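You operate a simulated robot arm through the tools that you are given. There is no shell and no other tool.

You run a simulated robot arm. Do the job below in one go: nothing can be reset, and whatever is moved stays where it is left.

## Task
Finish the blue clip in the press and load the COAT rack for the line.
Fine: one stroke; blue clip to slot FOUR, the yellow ticket's lens to slot ONE; loaded rack onto the rubber mat; drop no lens. Set down upright: lens rack.

The check looks at the end state, three seconds after you hand in, the way a careful person would. Anything else that was tipped, shoved, dropped, spilled or broken makes it a failure.

## Robot
A 6-joint arm with a two-finger gripper, fixed in place. Base frame: the origin is on the floor under the middle of its stand, x ahead of it, y to its left, z up; the work surface is at about z = 0.91. Readings come in m, rad, newtons and seconds.
With the tool pointing down near the work surface it reaches from about 0.38 to 0.86 m from the base axis. Its first joint turns from -2.897 to 2.897 rad. Payload 2.45 kg.
The tool frame sits at the grasp point between the pads (the TCP): z along the fingers, y along the line on which they close. The tips reach 0.02 m beyond it. The gripper opens to 0.14 m; its body begins 0.168 m behind the TCP.
Orientation is told as [roll, pitch, yaw] about the base's x, y, z axes, in that order, counted from this pose: with the fingers straight down and closing along the base's y, the tool's x points along the base's -x, its y along +y and its z along -z.

## Interface
- The arm moves only by the tool drive_tool. Its argument "plan" is a list that holds one entry, the list of rows, each a list of 7 numbers: the closure, from 0 (fully open) to 1 (shut), then the shift along the tool's x, y, z in m, then the turn, a rotation vector about the tool's x, y, z in rad. In form: [[[hand, x, y, z, ax, ay, az], ...]]. A call has 1 to 20 rows; each row shifts and turns the commanded pose from where the row before left it, along the tool's axes as they then stand. Rows are played at 5 a second. More than 0.05 m and 0.15 rad between two rows, or a gripper value outside its range, and nothing of the call is played. A pose out of reach is approached as far as the arm can. The call stops where the force on the tool passes 40 N (or 10 N more than at its start, if that is more) or the arm is blocked; 0.2 s more then pass. Each finger travels about 0.045 m/s and halts on what it meets, pressing with about 20 N; the grip force reading is that of the motor and also rises with nothing between the fingers. The clock runs only during rows and for 0.2 s after the last one: add rows that do not move to give the fingers time. It gives the time, the measured TCP pose, the force on the tool (base axes), the opening and the grip force at its end, in the units of the frame above (readings bear some noise), with the torque about the TCP (base axes, N m) and any sound that the robot's microphone picked up.
- Cameras (640 x 400 px; columns grow to the right, rows downward): "scene" is fixed at [0.219, -0.6495, 1.6667]; the picture's right is [0.71, -0.70, 0.00], its down [-0.61, -0.62, -0.48] and it looks along [0.34, 0.34, -0.88] (base axes); focal length 229 px, centre (320, 200). "wrist" rides on the gripper at [0.078, 0.011, -0.209] in the tool frame; the picture's right is [-0.14, 0.99, 0.00], its down [-0.92, -0.13, -0.37] and it looks along [-0.37, -0.05, 0.93] (tool axes); focal length 280 px, centre (320, 200). There is no depth. A picture from a camera that has moved, and an enlarged one, comes with that camera's place and axes in the base frame and with its lens.
- get_image(camera): a new picture of that camera. No time passes.
- raise_lower(by): moves the trunk up (or, below 0, down) by that many m; the arm rides with it, the base frame stays. It gives what a move gives, with no picture.
- zoom(camera, box): a new picture of the part [left, top, right, bottom] of that camera's present view, enlarged. No time passes.
- close_job(): hands the job in; it is judged then, once.

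Nothing tells you positions but the pictures and the camera data. Unless the task says otherwise, let go and move clear before handing in.

The tools are called after "Request:" by a JSON object that holds its "name" and its "arguments". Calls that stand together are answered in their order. drive_tool: Moves the arm, as the interface text tells. Its arguments: {"type":"object","properties":{"plan":{"type":"array","items":{"type":"array","items":{"type":"array","items":{"type":"number"}}}}},"required":["plan"]} The other tools are called the same way: raise_lower (by) moves the trunk up or down; get_image (camera) takes a picture; zoom (camera, box) takes an enlarged picture of a part of a camera's view; close_job () hands the job in.

At the start:

```text
time: 0.0
tool_pos: [0.4897, -0.3162, 1.3534]
tool_rot: [0.001, 0.0, 0.001]
ft_force: [-0.1, 0.7, 0.2]
moment: [-0.02, -0.02, 0.01]
width: 0.1402
gripper_force: 0.0
trunk travel left (down, up): [-0.15, 0.08]
```

scene: 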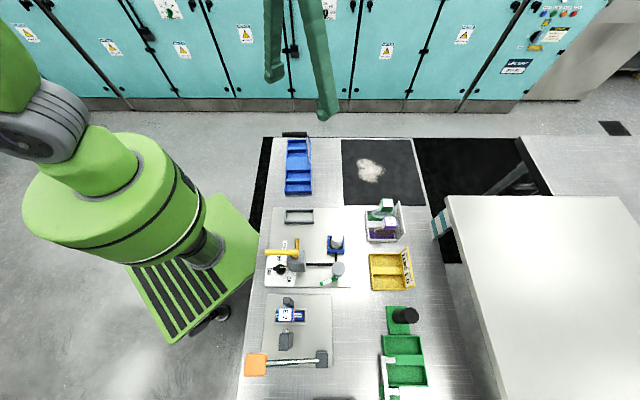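
wrist: 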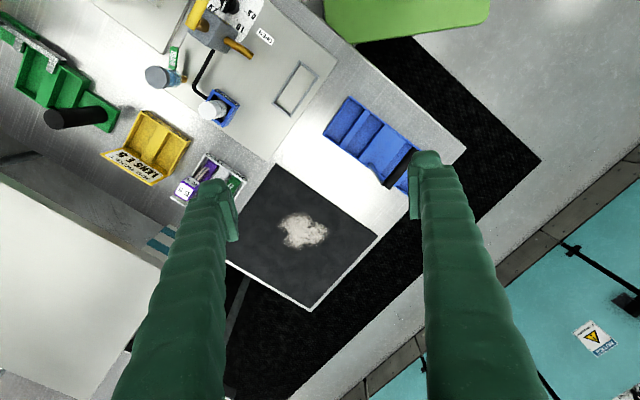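

I see a workbench with a press (orange/grey parts), several coloured racks and trays, and a dark rubber mat. I'll enlarge the scene first to identify each thing.

Request:
{"name": "zoom", "arguments": {"camera": "scene", "box": [240, 120, 440, 245]}}

Request:
{"name": "zoom", "arguments": {"camera": "scene", "box": [240, 230, 440, 400]}}

Request:
{"name": "zoom", "arguments": {"camera": "scene", "box": [240, 280, 340, 385]}}

Request:
{"name": "zoom", "arguments": {"camera": "scene", "box": [350, 190, 430, 300]}}

Request:
{"name": "zoom", "arguments": {"camera": "wrist", "box": [0, 0, 320, 200]}}

```text
3.20 times, centred on (340, 182) of scene
camera zoom: at [0.219, -0.6495, 1.6667], right [0.71, -0.7, 0.0], down [-0.61, -0.62, -0.48], along [0.34, 0.34, -0.88], focal length 734 px, centre (256, 256)
```

zoom: 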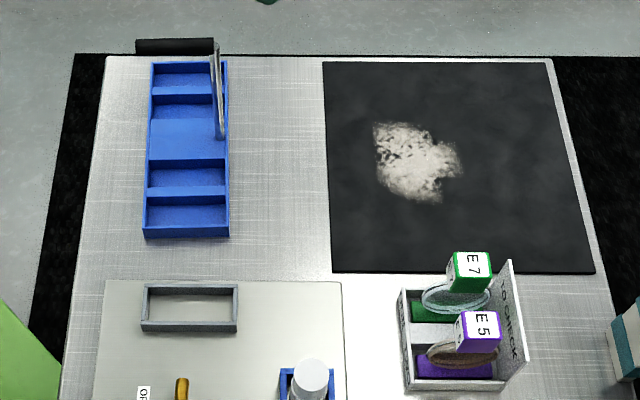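

```text
2.35 times, centred on (340, 315) of scene
camera zoom: at [0.219, -0.6495, 1.6667], right [0.71, -0.7, 0.0], down [-0.61, -0.62, -0.48], along [0.34, 0.34, -0.88], focal length 540 px, centre (273, -71)
```

zoom: 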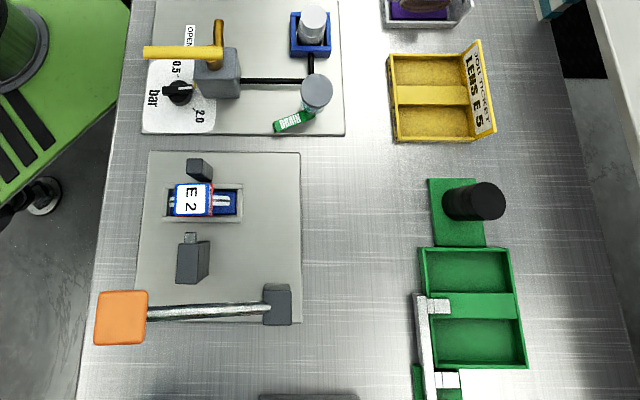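

```text
3.81 times, centred on (290, 332) of scene
camera zoom: at [0.219, -0.6495, 1.6667], right [0.71, -0.7, 0.0], down [-0.61, -0.62, -0.48], along [0.34, 0.34, -0.88], focal length 874 px, centre (434, -305)
```

zoom: 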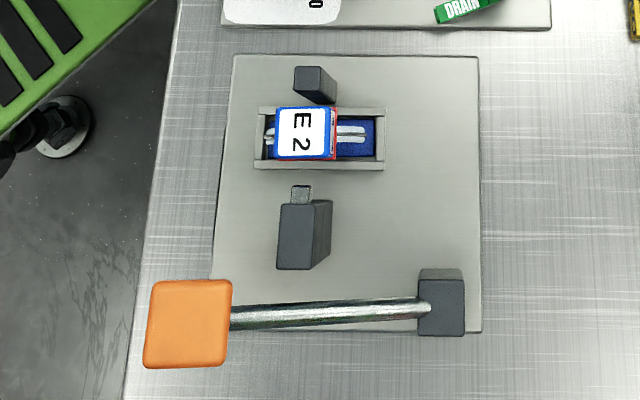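

```text
3.64 times, centred on (390, 245) of scene
camera zoom: at [0.219, -0.6495, 1.6667], right [0.71, -0.7, 0.0], down [-0.61, -0.62, -0.48], along [0.34, 0.34, -0.88], focal length 834 px, centre (66, 36)
```

zoom: 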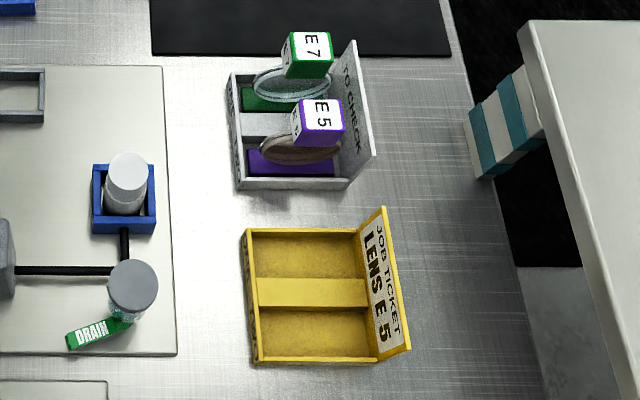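

```text
2.00 times, centred on (160, 100) of wrist
camera zoom: at [0.4112, -0.3034, 1.5631], right [0.14, 0.99, 0.0], down [0.92, -0.13, 0.37], along [0.37, -0.05, -0.93], focal length 561 px, centre (640, 400)
```

zoom: 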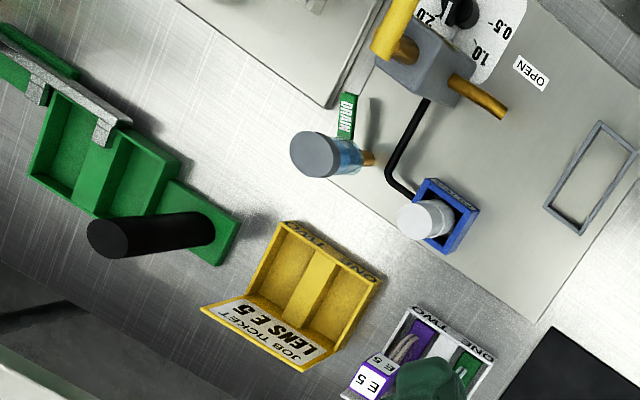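

I see the blue rack, mat, yellow ticket tray ("LENS E 5"), the "TO CHECK" tray with E7 and E5 lenses, and the press holding E2. I still need the rack names, so I'll enlarge more of the current views before moving.

Request:
{"name": "zoom", "arguments": {"camera": "wrist", "box": [300, 60, 480, 220]}}

Request:
{"name": "zoom", "arguments": {"camera": "wrist", "box": [80, 80, 260, 220]}}

Request:
{"name": "zoom", "arguments": {"camera": "scene", "box": [270, 125, 330, 205]}}

Request:
{"name": "zoom", "arguments": {"camera": "scene", "box": [360, 295, 450, 400]}}

Request:
{"name": "zoom", "arguments": {"camera": "scene", "box": [255, 200, 355, 295]}}

```text
2.50 times, centred on (390, 140) of wrist
camera zoom: at [0.4112, -0.3034, 1.5631], right [0.14, 0.99, 0.0], down [0.92, -0.13, 0.37], along [0.37, -0.05, -0.93], focal length 701 px, centre (145, 350)
```

zoom: 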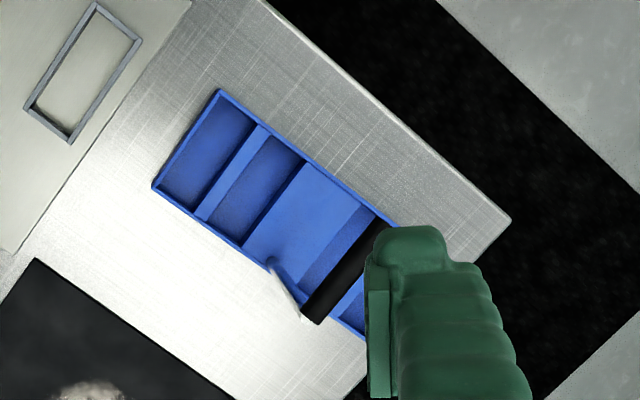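

```text
2.86 times, centred on (170, 150) of wrist
camera zoom: at [0.4112, -0.3034, 1.5631], right [0.14, 0.99, 0.0], down [0.92, -0.13, 0.37], along [0.37, -0.05, -0.93], focal length 801 px, centre (749, 343)
```

zoom: 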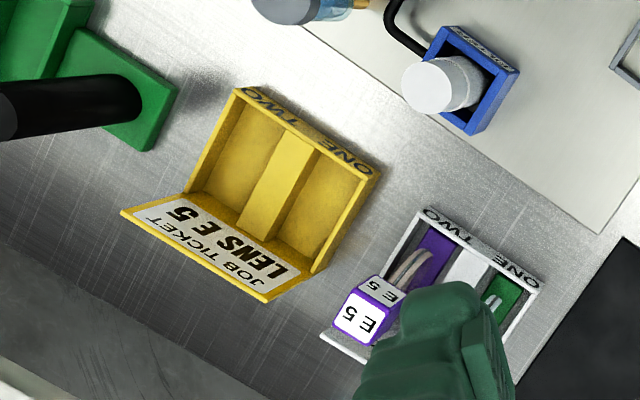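

```text
5.00 times, centred on (300, 165) of scene
camera zoom: at [0.219, -0.6495, 1.6667], right [0.71, -0.7, 0.0], down [-0.61, -0.62, -0.48], along [0.34, 0.34, -0.88], focal length 1147 px, centre (420, 375)
```

zoom: 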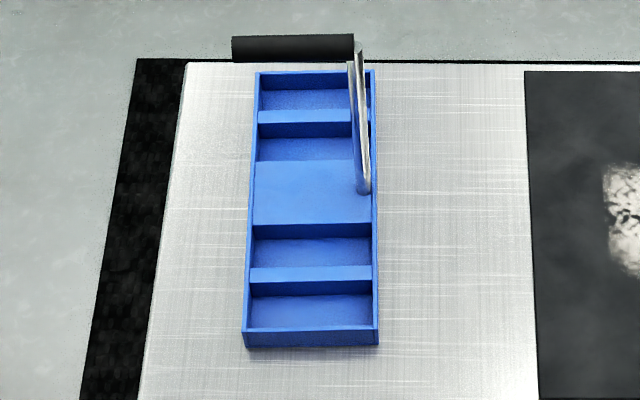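

```text
3.81 times, centred on (405, 348) of scene
camera zoom: at [0.219, -0.6495, 1.6667], right [0.71, -0.7, 0.0], down [-0.61, -0.62, -0.48], along [0.34, 0.34, -0.88], focal length 874 px, centre (-4, -362)
```

zoom: 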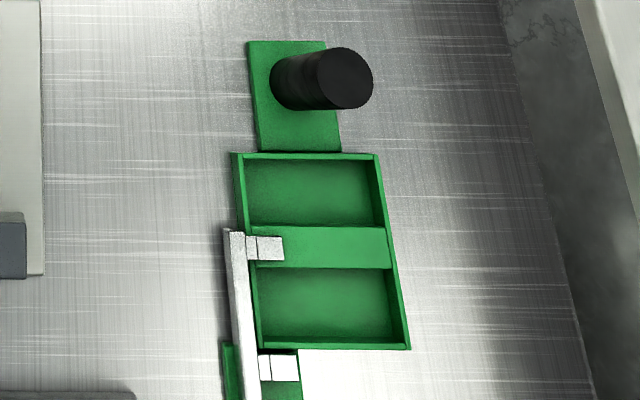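

```text
4.21 times, centred on (305, 248) of scene
camera zoom: at [0.219, -0.6495, 1.6667], right [0.71, -0.7, 0.0], down [-0.61, -0.62, -0.48], along [0.34, 0.34, -0.88], focal length 966 px, centre (383, 0)
```

zoom: 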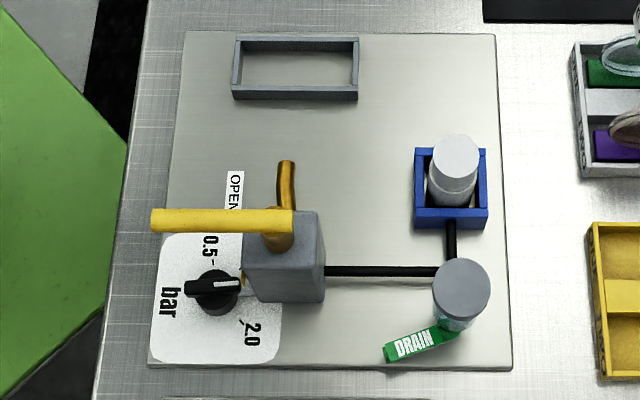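

The bench is turned about 45° from the base axes, so I will turn the hand to face it. Then I will look at the press from the robot side, staying high.

Request:
{"name": "drive_tool", "arguments": {"plan": [[[0, 0, 0, 0, 0, 0, 0.1367], [0, 0, 0, 0, 0, 0, 0.1367], [0, 0, 0, 0, 0, 0, 0.1367], [0, 0, 0, 0, 0, 0, 0.1367], [0, 0, 0, 0, 0, 0, 0.1367], [0, 0, 0, 0, 0, 0, 0.1365], [0, 0.016, -0.0436, 0.0144, 0, 0, 0], [0, 0.016, -0.0436, 0.0144, 0, 0, 0], [0, 0.016, -0.0436, 0.0144, 0, 0, 0], [0, 0.016, -0.0436, 0.0144, 0, 0, 0], [0, 0.016, -0.0436, 0.0144, 0, 0, 0], [0, 0.016, -0.0436, 0.0144, 0, 0, 0], [0, 0.016, -0.0436, 0.0144, 0, 0, 0], [0, 0.016, -0.0436, 0.0144, 0, 0, 0], [0, 0.016, -0.0436, 0.0144, 0, 0, 0], [0, 0, 0, 0, 0, 0, 0]]]}}

Request:
{"name": "get_image", "arguments": {"camera": "wrist"}}

Request:
{"name": "get_image", "arguments": {"camera": "scene"}}

```text
time: 3.4
tool_pos: [0.1033, -0.478, 1.2243]
tool_rot: [0.002, 0.0, -0.819]
ft_force: [0.5, -0.2, 0.5]
moment: [-0.02, 0.02, 0.03]
width: 0.14
gripper_force: 0.1
trunk travel left (down, up): [-0.15, 0.08]
```

```text
taken
camera wrist: at [0.0578, -0.4126, 1.4335], right [0.82, 0.58, 0.0], down [0.54, -0.76, 0.37], along [0.21, -0.3, -0.93], focal length 280 px, centre (320, 200)
```

wrist: 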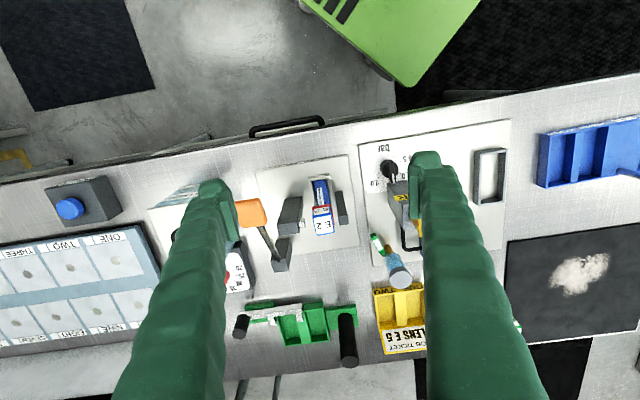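

```text
taken
```

scene: 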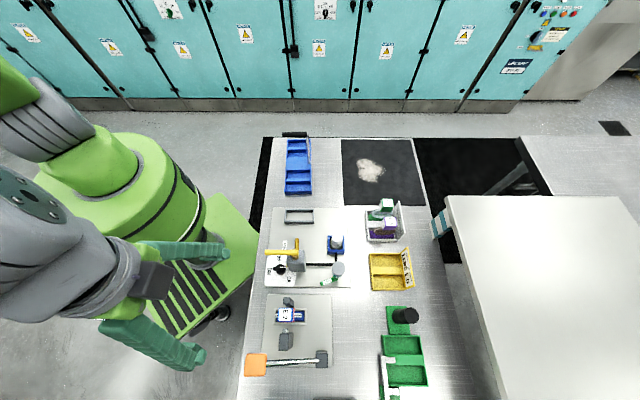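

More of the bench shows now: a button box, a gauge and a big slotted tray beyond the press. I'll enlarge these.

Request:
{"name": "zoom", "arguments": {"camera": "wrist", "box": [230, 150, 370, 290]}}

Request:
{"name": "zoom", "arguments": {"camera": "wrist", "box": [0, 160, 200, 360]}}

Request:
{"name": "zoom", "arguments": {"camera": "wrist", "box": [200, 220, 460, 380]}}

Request:
{"name": "zoom", "arguments": {"camera": "wrist", "box": [460, 80, 640, 220]}}

```text
2.86 times, centred on (300, 220) of wrist
camera zoom: at [0.0578, -0.4126, 1.4335], right [0.82, 0.58, 0.0], down [0.54, -0.76, 0.37], along [0.21, -0.3, -0.93], focal length 801 px, centre (377, 143)
```

zoom: 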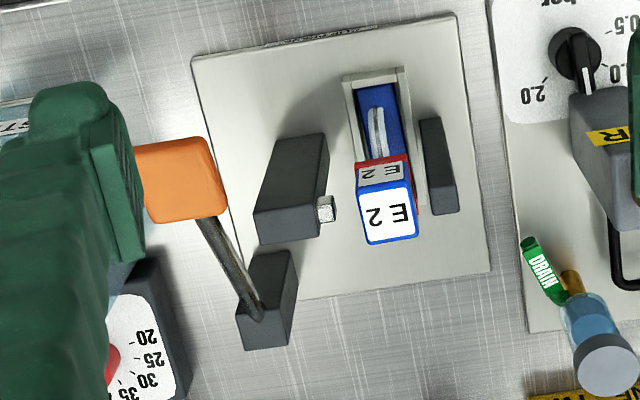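

```text
2.00 times, centred on (100, 260) of wrist
camera zoom: at [0.0578, -0.4126, 1.4335], right [0.82, 0.58, 0.0], down [0.54, -0.76, 0.37], along [0.21, -0.3, -0.93], focal length 561 px, centre (760, 80)
```

zoom: 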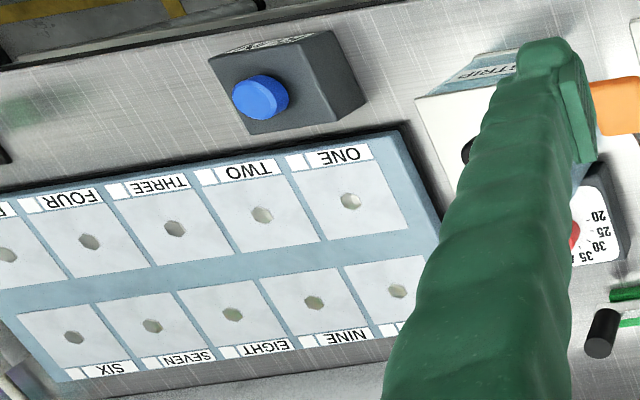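

```text
2.46 times, centred on (330, 300) of wrist
camera zoom: at [0.0578, -0.4126, 1.4335], right [0.82, 0.58, 0.0], down [0.54, -0.76, 0.37], along [0.21, -0.3, -0.93], focal length 690 px, centre (295, -46)
```

zoom: 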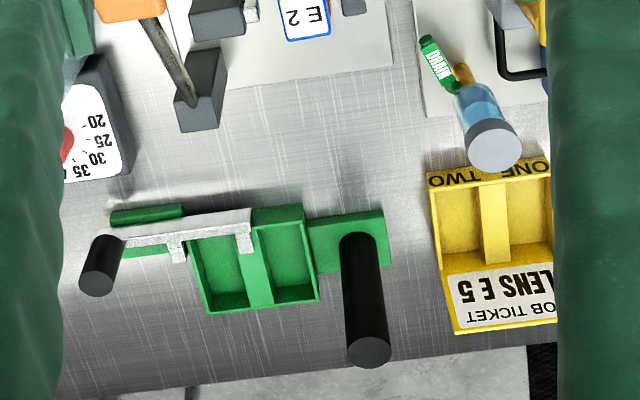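

```text
2.86 times, centred on (550, 150) of wrist
camera zoom: at [0.0578, -0.4126, 1.4335], right [0.82, 0.58, 0.0], down [0.54, -0.76, 0.37], along [0.21, -0.3, -0.93], focal length 801 px, centre (-337, 343)
```

zoom: 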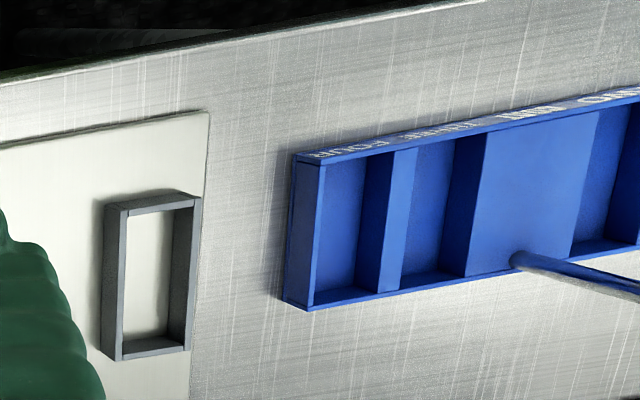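

The blue rack carries lettering on its robot-facing side, with FOUR towards the press. I will move along the bench and tilt the camera to read it.

Request:
{"name": "drive_tool", "arguments": {"plan": [[[0, 0.0055, 0.0473, 0, 0, 0, 0], [0, 0.0055, 0.0473, 0, 0, 0, 0], [0, 0.0055, 0.0473, 0, 0, 0, 0], [0, 0.0055, 0.0473, 0, 0, 0, 0], [0, 0.0055, 0.0473, 0, 0, 0, 0], [0, 0.0055, 0.0473, 0, 0, 0, 0], [0, 0.0055, 0.0473, 0, 0, 0, 0], [0, 0.0055, 0.0473, 0, 0, 0, 0], [0, 0.0055, 0.0473, 0, 0, 0, 0], [0, 0.0055, 0.0473, 0, 0, 0, 0], [0, 0.0055, 0.0473, 0, 0, 0, 0], [0, 0, 0, 0.03, 0, -0.133, 0], [0, 0, 0, 0.03, 0, -0.133, 0], [0, 0, 0, 0, 0, -0.133, 0], [0, 0, 0, 0, 0, 0, 0]]]}}

Request:
{"name": "get_image", "arguments": {"camera": "wrist"}}

```text
time: 6.6
tool_pos: [0.4472, -0.0818, 1.1634]
tool_rot: [0.001, -0.4, -0.819]
ft_force: [0.1, -0.1, -0.1]
moment: [0.0, -0.03, -0.01]
width: 0.1399
gripper_force: 0.0
trunk travel left (down, up): [-0.15, 0.08]
```

```text
taken
camera wrist: at [0.349, 0.0389, 1.3263], right [0.81, 0.58, 0.05], down [0.39, -0.6, 0.7], along [0.44, -0.54, -0.71], focal length 280 px, centre (320, 200)
```

wrist: 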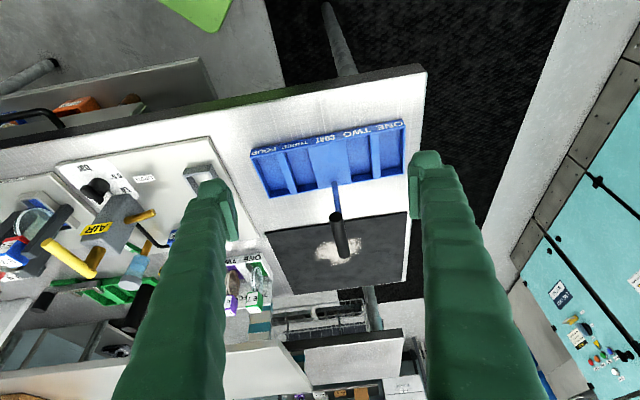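

Request:
{"name": "zoom", "arguments": {"camera": "wrist", "box": [240, 100, 420, 220]}}

Request:
{"name": "zoom", "arguments": {"camera": "wrist", "box": [0, 140, 220, 320]}}

Request:
{"name": "zoom", "arguments": {"camera": "wrist", "box": [240, 190, 420, 310]}}

```text
3.33 times, centred on (330, 160) of wrist
camera zoom: at [0.349, 0.0389, 1.3263], right [0.81, 0.58, 0.05], down [0.39, -0.6, 0.7], along [0.44, -0.54, -0.71], focal length 935 px, centre (287, 333)
```

zoom: 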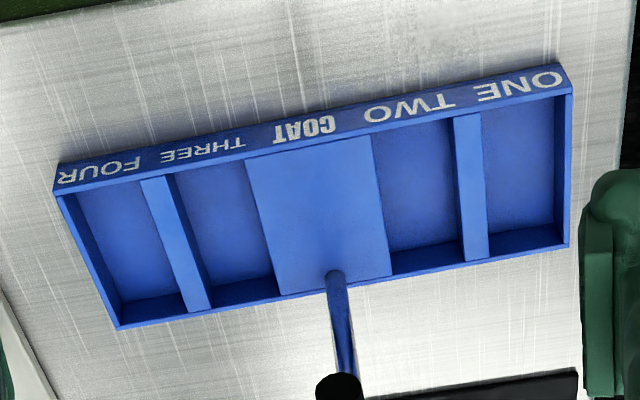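

```text
2.22 times, centred on (110, 230) of wrist
camera zoom: at [0.349, 0.0389, 1.3263], right [0.81, 0.58, 0.05], down [0.39, -0.6, 0.7], along [0.44, -0.54, -0.71], focal length 623 px, centre (787, 133)
```

zoom: 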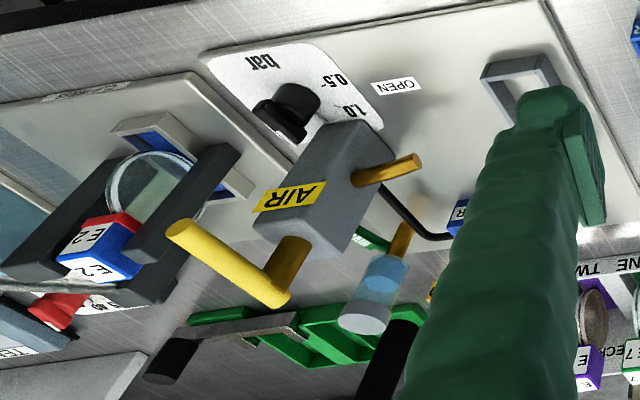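

```text
3.33 times, centred on (330, 250) of wrist
camera zoom: at [0.349, 0.0389, 1.3263], right [0.81, 0.58, 0.05], down [0.39, -0.6, 0.7], along [0.44, -0.54, -0.71], focal length 935 px, centre (287, 33)
```

zoom: 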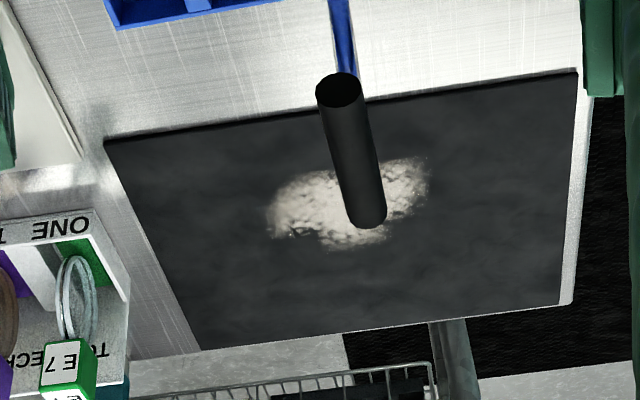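

The blue rack is COAT, with slots from left to right (seen from the robot) ONE, TWO, the COAT block, THREE and FOUR, plus an offset handle. Next I look closely at the press from this tilted view.

Request:
{"name": "drive_tool", "arguments": {"plan": [[[0, 0, -0.0473, 0, 0, 0, 0], [0, 0, -0.0473, 0, 0, 0, 0], [0, 0, -0.0473, 0, 0, 0, 0], [0, 0, -0.0473, 0, 0, 0, 0], [0, 0, -0.0473, 0, 0, 0, 0], [0, 0, -0.0473, 0, 0, 0, 0], [0, 0, -0.0473, 0, 0, 0, 0], [0, 0, -0.0473, 0, 0, 0, 0], [0, 0, -0.0473, 0, 0, 0, 0], [0, 0, -0.0473, 0, 0, 0, 0], [0, 0, -0.0473, 0, 0, 0, 0], [0, 0, 0, 0, 0, 0, 0]]]}}

Request:
{"name": "get_image", "arguments": {"camera": "wrist"}}

Request:
{"name": "zoom", "arguments": {"camera": "wrist", "box": [230, 100, 410, 212]}}

```text
time: 9.2
tool_pos: [0.1411, -0.4612, 1.2055]
tool_rot: [0.0, -0.399, -0.82]
ft_force: [0.2, -0.1, -0.4]
moment: [0.0, 0.02, 0.01]
width: 0.1401
gripper_force: 0.2
out of reach, approached as far as the arm can: row 1, 2, 3, 4, 5
trunk travel left (down, up): [-0.15, 0.08]
```

```text
taken
camera wrist: at [0.0437, -0.3404, 1.3687], right [0.81, 0.58, 0.05], down [0.39, -0.6, 0.7], along [0.44, -0.54, -0.71], focal length 280 px, centre (320, 200)
```

wrist: 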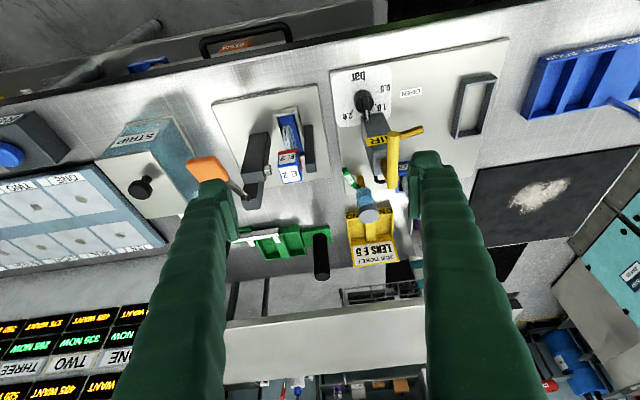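

```text
3.56 times, centred on (320, 156) of wrist
camera zoom: at [0.0437, -0.3404, 1.3687], right [0.81, 0.58, 0.05], down [0.39, -0.6, 0.7], along [0.44, -0.54, -0.71], focal length 997 px, centre (320, 356)
```

zoom: 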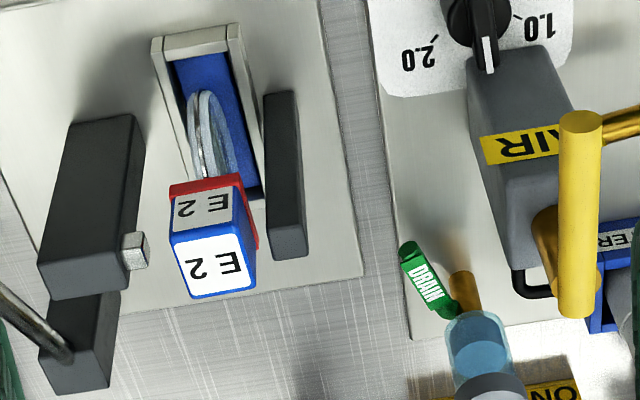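

The press lever's orange knob sits about 0.15 m above the bench at e2 ≈ -0.36, pivoting farther out, so the stroke looks like a downward push. I'll enlarge the lever and clip from here.

Request:
{"name": "zoom", "arguments": {"camera": "wrist", "box": [170, 120, 290, 220]}}

Request:
{"name": "zoom", "arguments": {"camera": "wrist", "box": [255, 95, 325, 195]}}

Request:
{"name": "zoom", "arguments": {"camera": "scene", "box": [265, 285, 325, 345]}}

Request:
{"name": "zoom", "arguments": {"camera": "scene", "box": [355, 190, 420, 250]}}

```text
4.00 times, centred on (230, 170) of wrist
camera zoom: at [0.0437, -0.3404, 1.3687], right [0.81, 0.58, 0.05], down [0.39, -0.6, 0.7], along [0.44, -0.54, -0.71], focal length 1122 px, centre (680, 320)
```

zoom: 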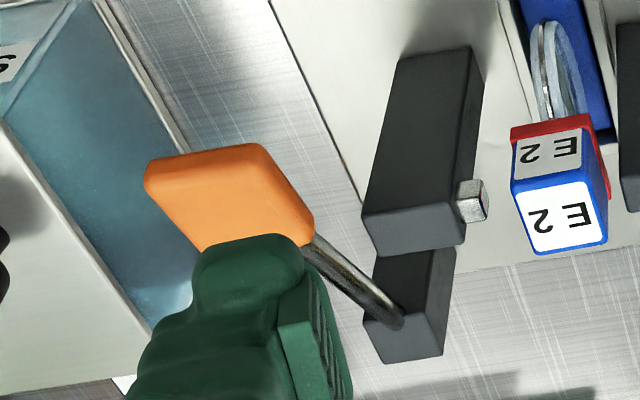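

```text
4.00 times, centred on (290, 145) of wrist
camera zoom: at [0.0437, -0.3404, 1.3687], right [0.81, 0.58, 0.05], down [0.39, -0.6, 0.7], along [0.44, -0.54, -0.71], focal length 1122 px, centre (440, 420)
```

zoom: 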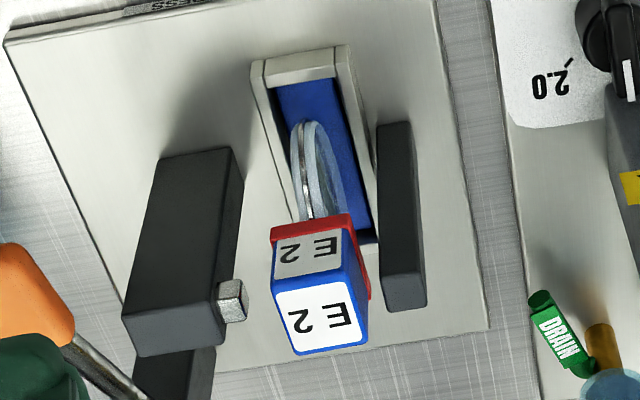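

```text
6.67 times, centred on (295, 315) of scene
camera zoom: at [0.219, -0.6495, 1.6667], right [0.71, -0.7, 0.0], down [-0.61, -0.62, -0.48], along [0.34, 0.34, -0.88], focal length 1529 px, centre (487, -567)
```

zoom: 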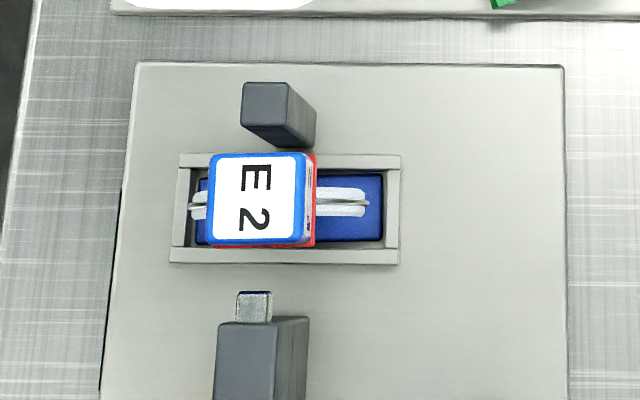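

```text
6.67 times, centred on (388, 220) of scene
camera zoom: at [0.219, -0.6495, 1.6667], right [0.71, -0.7, 0.0], down [-0.61, -0.62, -0.48], along [0.34, 0.34, -0.88], focal length 1529 px, centre (-130, 67)
```

zoom: 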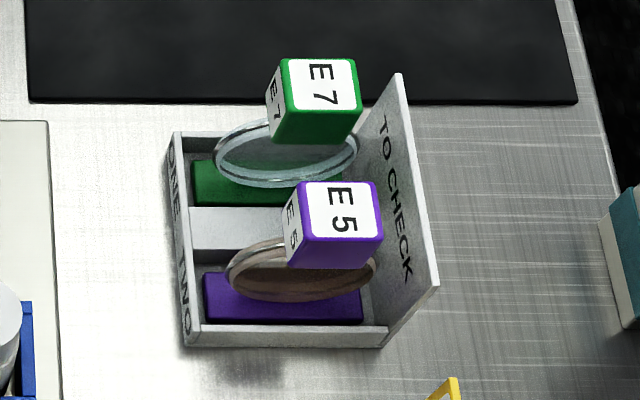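

The press lever rises from a pivot at about e1 0.63 up to the orange knob near (0.074, -0.605, 1.064), so the stroke goes down and toward the robot. I will bring the hand upright and look straight down near the knob to fix its place.

Request:
{"name": "drive_tool", "arguments": {"plan": [[[0, 0, 0, 0, 0, 0.133, 0], [0, 0, 0, 0, 0, 0.133, 0], [0, 0, 0, 0, 0, 0.133, 0], [0, -0.004, -0.037, 0, 0, 0, 0], [0, -0.004, -0.037, 0, 0, 0, 0], [0, -0.004, -0.037, 0, 0, 0, 0], [0, -0.005, -0.038, 0, 0, 0, 0], [0, 0, 0, 0, 0, 0, 0]]]}}

Request:
{"name": "get_image", "arguments": {"camera": "wrist"}}

Request:
{"name": "zoom", "arguments": {"camera": "wrist", "box": [240, 130, 440, 255]}}

Request:
{"name": "get_image", "arguments": {"camera": "scene"}}

```text
time: 11.0
tool_pos: [0.0408, -0.5762, 1.2062]
tool_rot: [-0.001, -0.001, -0.819]
ft_force: [0.9, 0.8, 1.2]
moment: [-0.02, 0.04, 0.03]
width: 0.1399
gripper_force: 0.1
trunk travel left (down, up): [-0.15, 0.08]
```

```text
taken
camera wrist: at [-0.004, -0.5099, 1.4162], right [0.82, 0.58, 0.0], down [0.54, -0.76, 0.37], along [0.21, -0.3, -0.93], focal length 280 px, centre (320, 200)
```

wrist: 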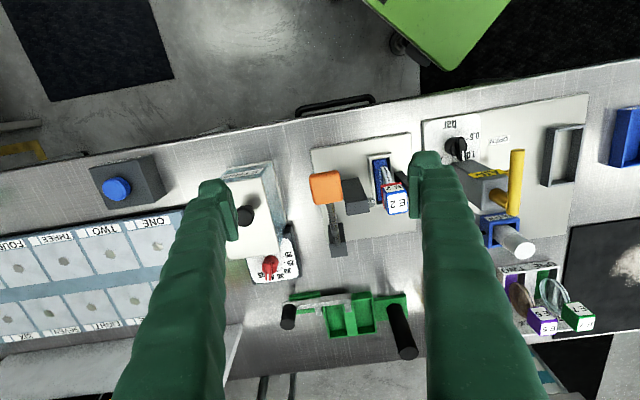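

```text
3.20 times, centred on (340, 192) of wrist
camera zoom: at [-0.004, -0.5099, 1.4162], right [0.82, 0.58, 0.0], down [0.54, -0.76, 0.37], along [0.21, -0.3, -0.93], focal length 897 px, centre (256, 224)
```

zoom: 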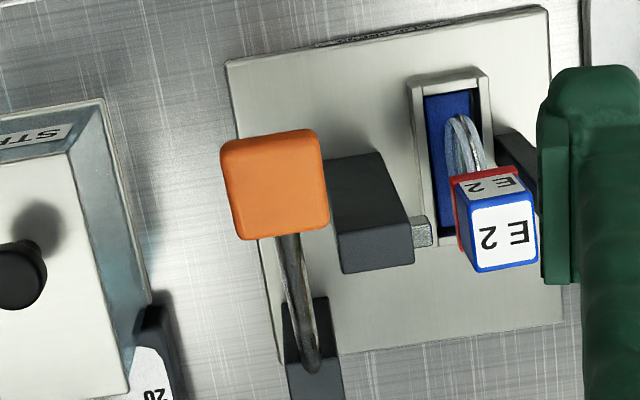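

```text
taken
```

scene: 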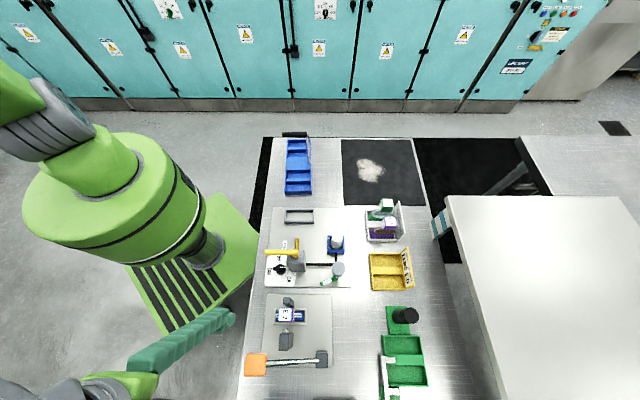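

Bench edges come out at 45° to the base, so I'll use yaw -0.785. Knob centre is about (0.071, -0.604) with its top near z 1.065; I'll close the fingers and hover over it.

Request:
{"name": "drive_tool", "arguments": {"plan": [[[0.5, 0, 0, 0, 0, 0, -0.034], [1, -0.012, 0, 0, 0, 0, 0], [1, -0.012, 0, 0, 0, 0, 0], [1, -0.012, 0, 0, 0, 0, 0], [1, 0, 0, 0.02, 0, 0, 0], [1, 0, 0, 0.02, 0, 0, 0], [1, 0, 0, 0.02, 0, 0, 0], [1, 0, 0, 0.02, 0, 0, 0], [1, 0, 0, 0, 0, 0, 0], [1, 0, 0, 0, 0, 0, 0]]]}}

Request:
{"name": "get_image", "arguments": {"camera": "wrist"}}

Request:
{"name": "zoom", "arguments": {"camera": "wrist", "box": [240, 120, 440, 245]}}

Request:
{"name": "zoom", "arguments": {"camera": "scene", "box": [150, 250, 350, 400]}}

```text
time: 13.2
tool_pos: [0.0676, -0.6021, 1.1257]
tool_rot: [0.001, -0.001, -0.786]
ft_force: [0.2, -0.1, -0.2]
moment: [0.0, 0.01, -0.02]
width: 0.0
gripper_force: 20.1
trunk travel left (down, up): [-0.15, 0.08]
```

```text
taken
camera wrist: at [0.0197, -0.5378, 1.3351], right [0.8, 0.6, 0.0], down [0.56, -0.74, 0.37], along [0.22, -0.29, -0.93], focal length 280 px, centre (320, 200)
```

wrist: 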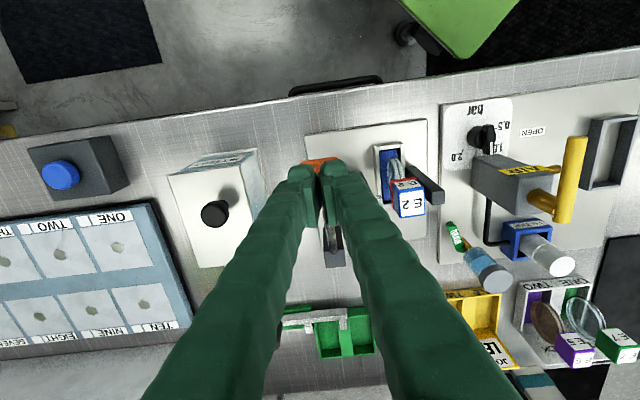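

```text
3.20 times, centred on (340, 182) of wrist
camera zoom: at [0.0197, -0.5378, 1.3351], right [0.8, 0.6, 0.0], down [0.56, -0.74, 0.37], along [0.22, -0.29, -0.93], focal length 897 px, centre (256, 256)
```

zoom: 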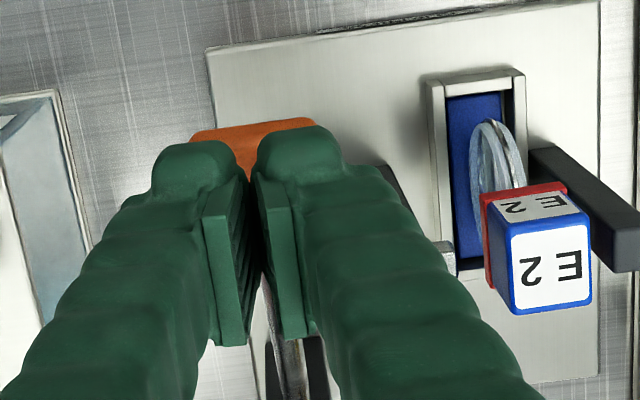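

```text
2.67 times, centred on (250, 325) of scene
camera zoom: at [0.219, -0.6495, 1.6667], right [0.71, -0.7, 0.0], down [-0.61, -0.62, -0.48], along [0.34, 0.34, -0.88], focal length 612 px, centre (507, -133)
```

zoom: 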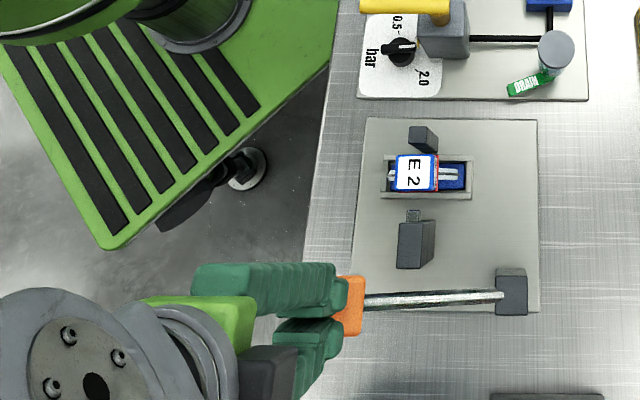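

The closed fingertips are centred over the orange knob. I now push it along its arc, down and slightly toward the robot, in one continuous stroke.

Request:
{"name": "drive_tool", "arguments": {"plan": [[[1, 0, 0, 0.012, 0, 0, 0], [1, 0, 0, 0.012, 0, 0, 0], [1, 0, 0, 0.012, 0, 0, 0], [1, 0.004, 0, 0.009, 0, 0, 0], [1, 0.004, 0, 0.009, 0, 0, 0], [1, 0.004, 0, 0.009, 0, 0, 0], [1, 0.004, 0, 0.009, 0, 0, 0], [1, 0.003, 0, 0.009, 0, 0, 0], [1, 0.002, 0, 0.0095, 0, 0, 0], [1, 0.002, 0, 0.0095, 0, 0, 0], [1, 0.0015, 0, 0.0095, 0, 0, 0], [1, 0.001, 0, 0.0095, 0, 0, 0], [1, 0.0, 0, 0.0095, 0, 0, 0], [1, -0.001, 0, 0.0095, 0, 0, 0], [1, -0.001, 0, 0.0095, 0, 0, 0], [1, -0.002, 0, 0.0095, 0, 0, 0]]]}}

Request:
{"name": "get_image", "arguments": {"camera": "wrist"}}

Request:
{"name": "zoom", "arguments": {"camera": "scene", "box": [200, 270, 350, 400]}}

```text
time: 15.6
tool_pos: [0.0516, -0.5843, 1.0257]
tool_rot: [-0.006, -0.007, -0.785]
ft_force: [1.8, 12.4, 30.4]
moment: [0.01, -0.39, 0.24]
width: 0.0059
gripper_force: 29.0
trunk travel left (down, up): [-0.15, 0.08]
stopped in row 11: the force on the tool passed its limit at 49 N (the readings are from after the stop); the commanded pose is now the measured one
```

```text
taken
camera wrist: at [0.0036, -0.5193, 1.2351], right [0.8, 0.6, 0.0], down [0.56, -0.74, 0.38], along [0.22, -0.3, -0.93], focal length 280 px, centre (320, 200)
```

wrist: 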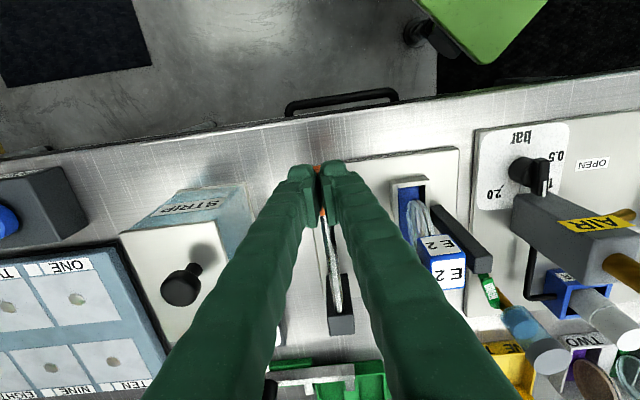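

```text
3.08 times, centred on (275, 335) of scene
camera zoom: at [0.219, -0.6495, 1.6667], right [0.71, -0.7, 0.0], down [-0.61, -0.62, -0.48], along [0.34, 0.34, -0.88], focal length 706 px, centre (458, -215)
```

zoom: 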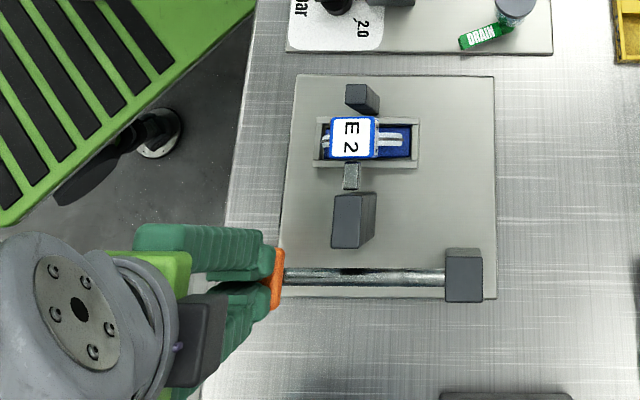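

The plunger has extended against the clip, and the red band seems to have gone. I'll check closely before releasing, because a second stroke is not allowed.

Request:
{"name": "zoom", "arguments": {"camera": "scene", "box": [270, 285, 320, 345]}}

Request:
{"name": "zoom", "arguments": {"camera": "wrist", "box": [370, 160, 510, 310]}}

Request:
{"name": "zoom", "arguments": {"camera": "wrist", "box": [270, 150, 390, 350]}}

```text
6.67 times, centred on (295, 315) of scene
camera zoom: at [0.219, -0.6495, 1.6667], right [0.71, -0.7, 0.0], down [-0.61, -0.62, -0.48], along [0.34, 0.34, -0.88], focal length 1529 px, centre (487, -567)
```

zoom: 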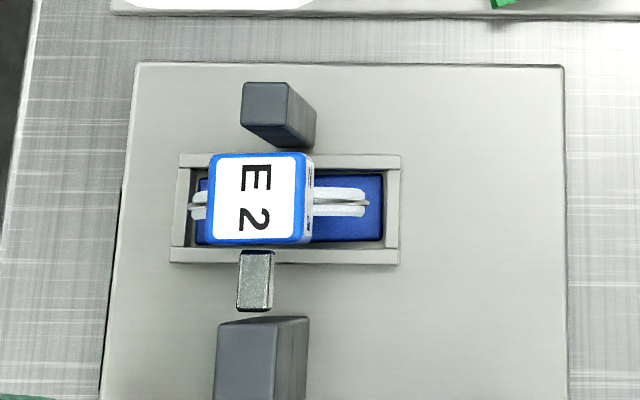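

```text
2.67 times, centred on (440, 235) of wrist
camera zoom: at [0.0036, -0.5193, 1.2351], right [0.8, 0.6, 0.0], down [0.56, -0.74, 0.38], along [0.22, -0.3, -0.93], focal length 748 px, centre (0, 107)
```

zoom: 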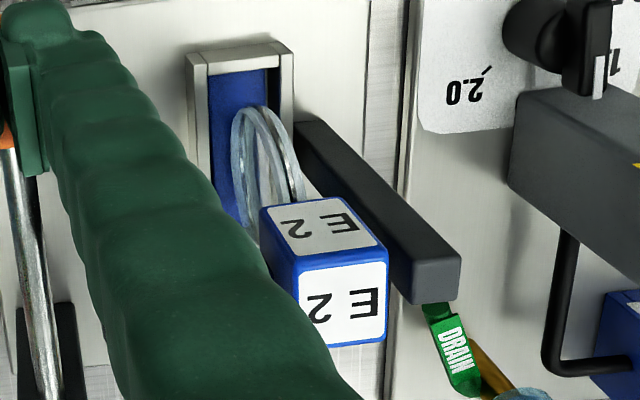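

```text
2.00 times, centred on (330, 250) of wrist
camera zoom: at [0.0036, -0.5193, 1.2351], right [0.8, 0.6, 0.0], down [0.56, -0.74, 0.38], along [0.22, -0.3, -0.93], focal length 561 px, centre (300, 100)
```

zoom: 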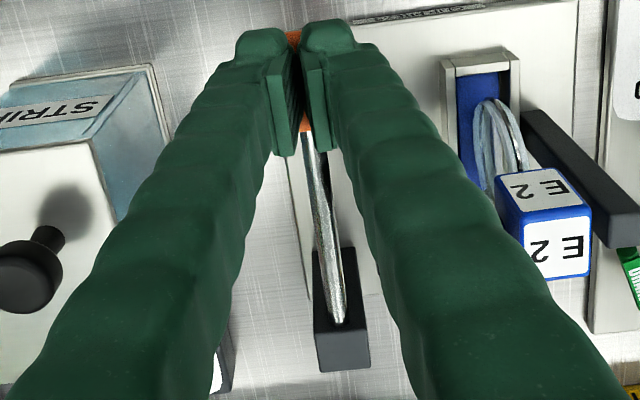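

The red band is gone and the plunger is fully out, so the stroke is complete. I lift back along the arc so the lever returns gently.

Request:
{"name": "drive_tool", "arguments": {"plan": [[[1, -0.002, 0, -0.0095, 0, 0, 0], [1, -0.0025, 0, -0.0095, 0, 0, 0], [1, -0.003, 0, -0.0095, 0, 0, 0], [1, -0.004, 0, -0.009, 0, 0, 0], [1, -0.004, 0, -0.009, 0, 0, 0], [1, -0.003, 0, -0.01, 0, 0, 0], [1, 0, 0, -0.015, 0, 0, 0], [1, 0, 0, -0.02, 0, 0, 0], [1, 0, 0, -0.03, 0, 0, 0], [1, 0, 0, -0.03, 0, 0, 0], [1, 0, 0, -0.03, 0, 0, 0], [1, 0, 0, 0, 0, 0, 0]]]}}

Request:
{"name": "get_image", "arguments": {"camera": "wrist"}}

Request:
{"name": "zoom", "arguments": {"camera": "scene", "box": [200, 270, 350, 400]}}

```text
time: 18.2
tool_pos: [0.0648, -0.5991, 1.2064]
tool_rot: [-0.006, -0.006, -0.786]
ft_force: [-0.5, 0.0, 0.4]
moment: [0.02, -0.03, 0.02]
width: 0.0001
gripper_force: 28.8
trunk travel left (down, up): [-0.15, 0.08]
```

```text
taken
camera wrist: at [0.0163, -0.5337, 1.4155], right [0.8, 0.6, 0.0], down [0.56, -0.74, 0.37], along [0.22, -0.3, -0.93], focal length 280 px, centre (320, 200)
```

wrist: 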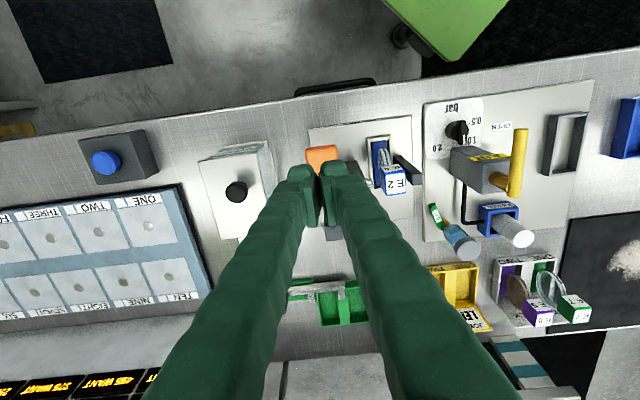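

```text
3.08 times, centred on (275, 335) of scene
camera zoom: at [0.219, -0.6495, 1.6667], right [0.71, -0.7, 0.0], down [-0.61, -0.62, -0.48], along [0.34, 0.34, -0.88], focal length 706 px, centre (458, -215)
```

zoom: 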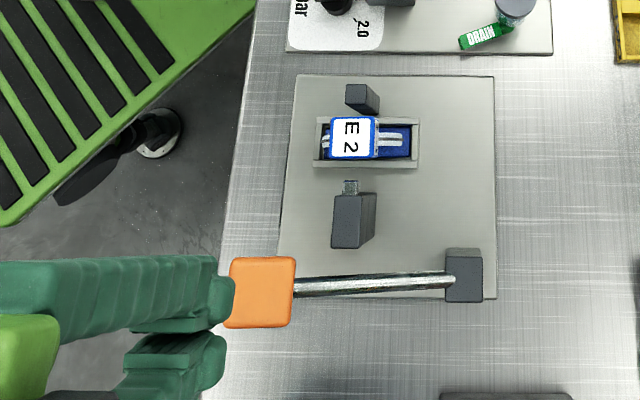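

The lever has returned and the plunger is retracted, with the red band gone, so the clip is done. Next I turn the hand 90° so the fingers close along the bench depth (away from the plunger and anvil) and hover over E2.

Request:
{"name": "drive_tool", "arguments": {"plan": [[[0.8, 0, 0, 0, 0, 0.008, -0.1428], [0.6, 0, 0, 0, 0, 0, -0.1428], [0.4, 0, 0, 0, 0, 0, -0.1428], [0.4, 0, 0, 0, 0, 0, -0.1428], [0.4, 0, 0, 0, 0, 0, -0.1428], [0.4, 0, 0, 0, 0, 0, -0.1428], [0.4, 0, 0, 0, 0, 0, -0.1428], [0.4, 0, 0, 0, 0, 0, -0.1428], [0.4, 0, 0, 0, 0, 0, -0.1428], [0.4, 0, 0, 0, 0, 0, -0.1428], [0.4, 0, 0, 0, 0, 0, -0.1428], [0.4, -0.0327, -0.0209, 0.01, 0, 0, 0], [0.4, -0.0327, -0.0209, 0.01, 0, 0, 0], [0.4, -0.0327, -0.0209, 0.01, 0, 0, 0], [0.4, 0, 0, 0, 0, 0, 0]]]}}

Request:
{"name": "get_image", "arguments": {"camera": "wrist"}}

Request:
{"name": "zoom", "arguments": {"camera": "wrist", "box": [240, 120, 400, 220]}}

Request:
{"name": "get_image", "arguments": {"camera": "scene"}}

```text
time: 21.4
tool_pos: [0.1778, -0.5769, 1.1732]
tool_rot: [0.001, 0.006, 0.786]
ft_force: [0.4, 0.0, -0.5]
moment: [0.01, 0.04, 0.01]
width: 0.0839
gripper_force: 0.0
trunk travel left (down, up): [-0.15, 0.08]
```

```text
taken
camera wrist: at [0.1161, -0.6225, 1.3832], right [-0.6, 0.8, 0.0], down [0.74, 0.56, 0.36], along [0.29, 0.22, -0.93], focal length 280 px, centre (320, 200)
```

wrist: 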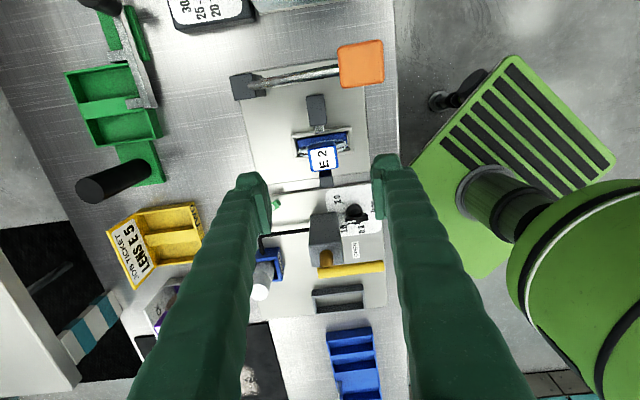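

```text
4.00 times, centred on (320, 170) of wrist
camera zoom: at [0.1161, -0.6225, 1.3832], right [-0.6, 0.8, 0.0], down [0.74, 0.56, 0.36], along [0.29, 0.22, -0.93], focal length 1122 px, centre (320, 320)
```

zoom: 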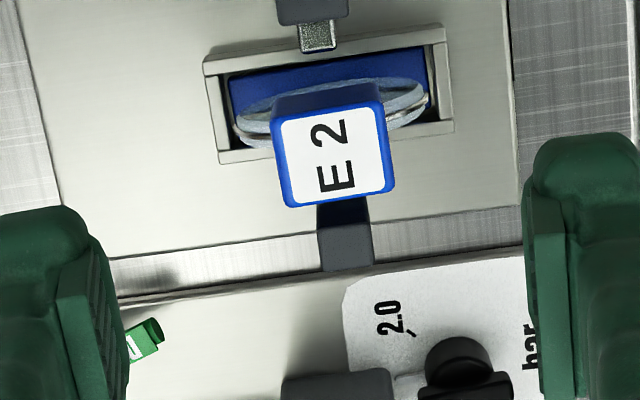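

```text
taken
```

scene: 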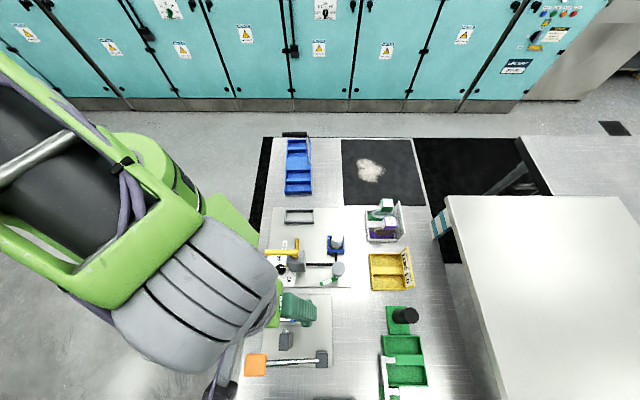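

The hand is over E2 with its block top at about z 1.037. I'll trim the small tilt and offset, descend partway, and check the alignment.

Request:
{"name": "drive_tool", "arguments": {"plan": [[[0.4, -0.005, 0.004, 0, 0.001, -0.006, 0], [0.4, 0, 0, 0.025, 0, 0, 0], [0.4, 0, 0, 0.025, 0, 0, 0], [0.4, 0, 0, 0.025, 0, 0, 0], [0.4, 0, 0, 0, 0, 0, 0]]]}}

Request:
{"name": "zoom", "arguments": {"camera": "wrist", "box": [240, 120, 400, 220]}}

Request:
{"name": "zoom", "arguments": {"camera": "scene", "box": [240, 270, 350, 380]}}

```text
time: 22.6
tool_pos: [0.1798, -0.5688, 1.0974]
tool_rot: [0.002, -0.001, 0.784]
ft_force: [0.6, 0.4, 0.1]
moment: [0.0, 0.01, 0.02]
width: 0.0841
gripper_force: 0.0
trunk travel left (down, up): [-0.15, 0.08]
```

```text
4.00 times, centred on (320, 170) of wrist
camera zoom: at [0.1161, -0.6156, 1.3067], right [-0.6, 0.8, 0.0], down [0.74, 0.56, 0.37], along [0.29, 0.22, -0.93], focal length 1122 px, centre (320, 320)
```

zoom: 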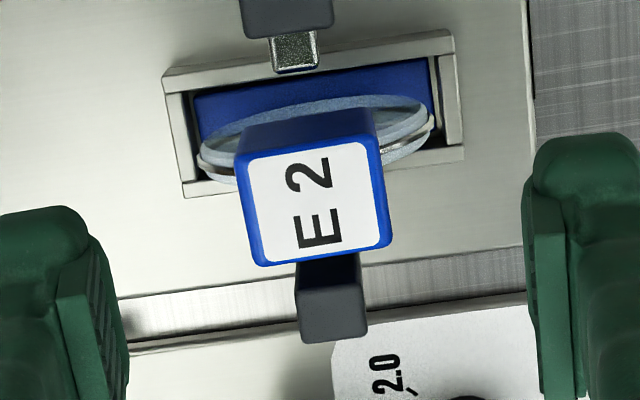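

```text
3.64 times, centred on (295, 325) of scene
camera zoom: at [0.219, -0.6495, 1.6667], right [0.71, -0.7, 0.0], down [-0.61, -0.62, -0.48], along [0.34, 0.34, -0.88], focal length 834 px, centre (411, -254)
```

zoom: 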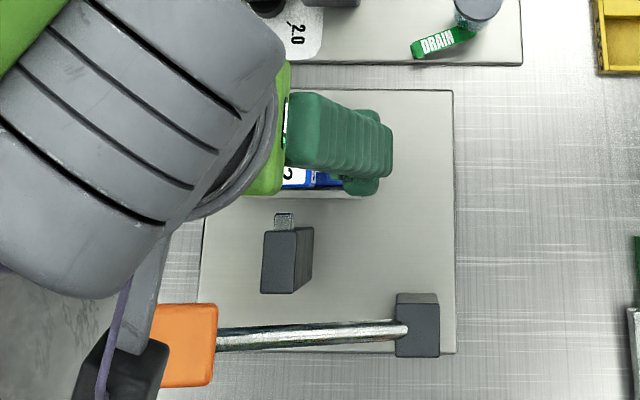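

Alignment is within a couple of millimetres. I descend to grip height on the block and close.

Request:
{"name": "drive_tool", "arguments": {"plan": [[[0.4, 0.003, 0, 0.015, 0, 0, 0], [0.4, 0, 0, 0.02, 0, 0, 0], [0.4, 0, 0, 0.02, 0, 0, 0], [0.4, 0, 0, 0.02, 0, 0, 0], [0.4, 0, 0, 0, 0, 0, 0], [0.7, 0, 0, 0, 0, 0, 0], [1, 0, 0, 0, 0, 0, 0], [1, 0, 0, 0, 0, 0, 0], [1, 0, 0, 0, 0, 0, 0], [1, 0, 0, 0, 0, 0, 0]]]}}

Request:
{"name": "zoom", "arguments": {"camera": "wrist", "box": [240, 120, 400, 220]}}

```text
time: 24.8
tool_pos: [0.1766, -0.5696, 1.0252]
tool_rot: [0.002, -0.001, 0.785]
ft_force: [-0.4, 0.0, -0.9]
moment: [-0.01, 0.03, 0.01]
width: 0.035
gripper_force: 19.8
trunk travel left (down, up): [-0.15, 0.08]
```

```text
4.00 times, centred on (320, 170) of wrist
camera zoom: at [0.114, -0.6162, 1.2344], right [-0.6, 0.8, 0.0], down [0.74, 0.56, 0.37], along [0.29, 0.22, -0.93], focal length 1122 px, centre (320, 320)
```

zoom: 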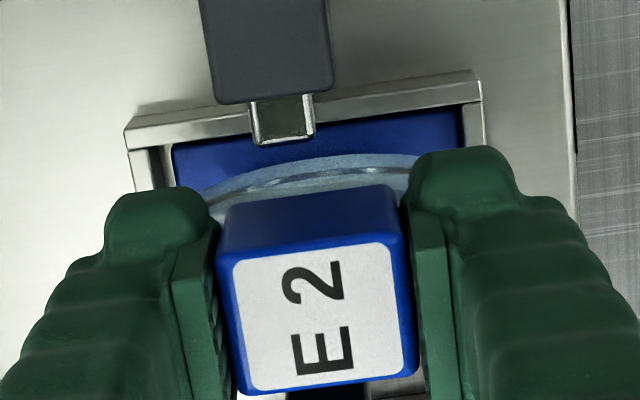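

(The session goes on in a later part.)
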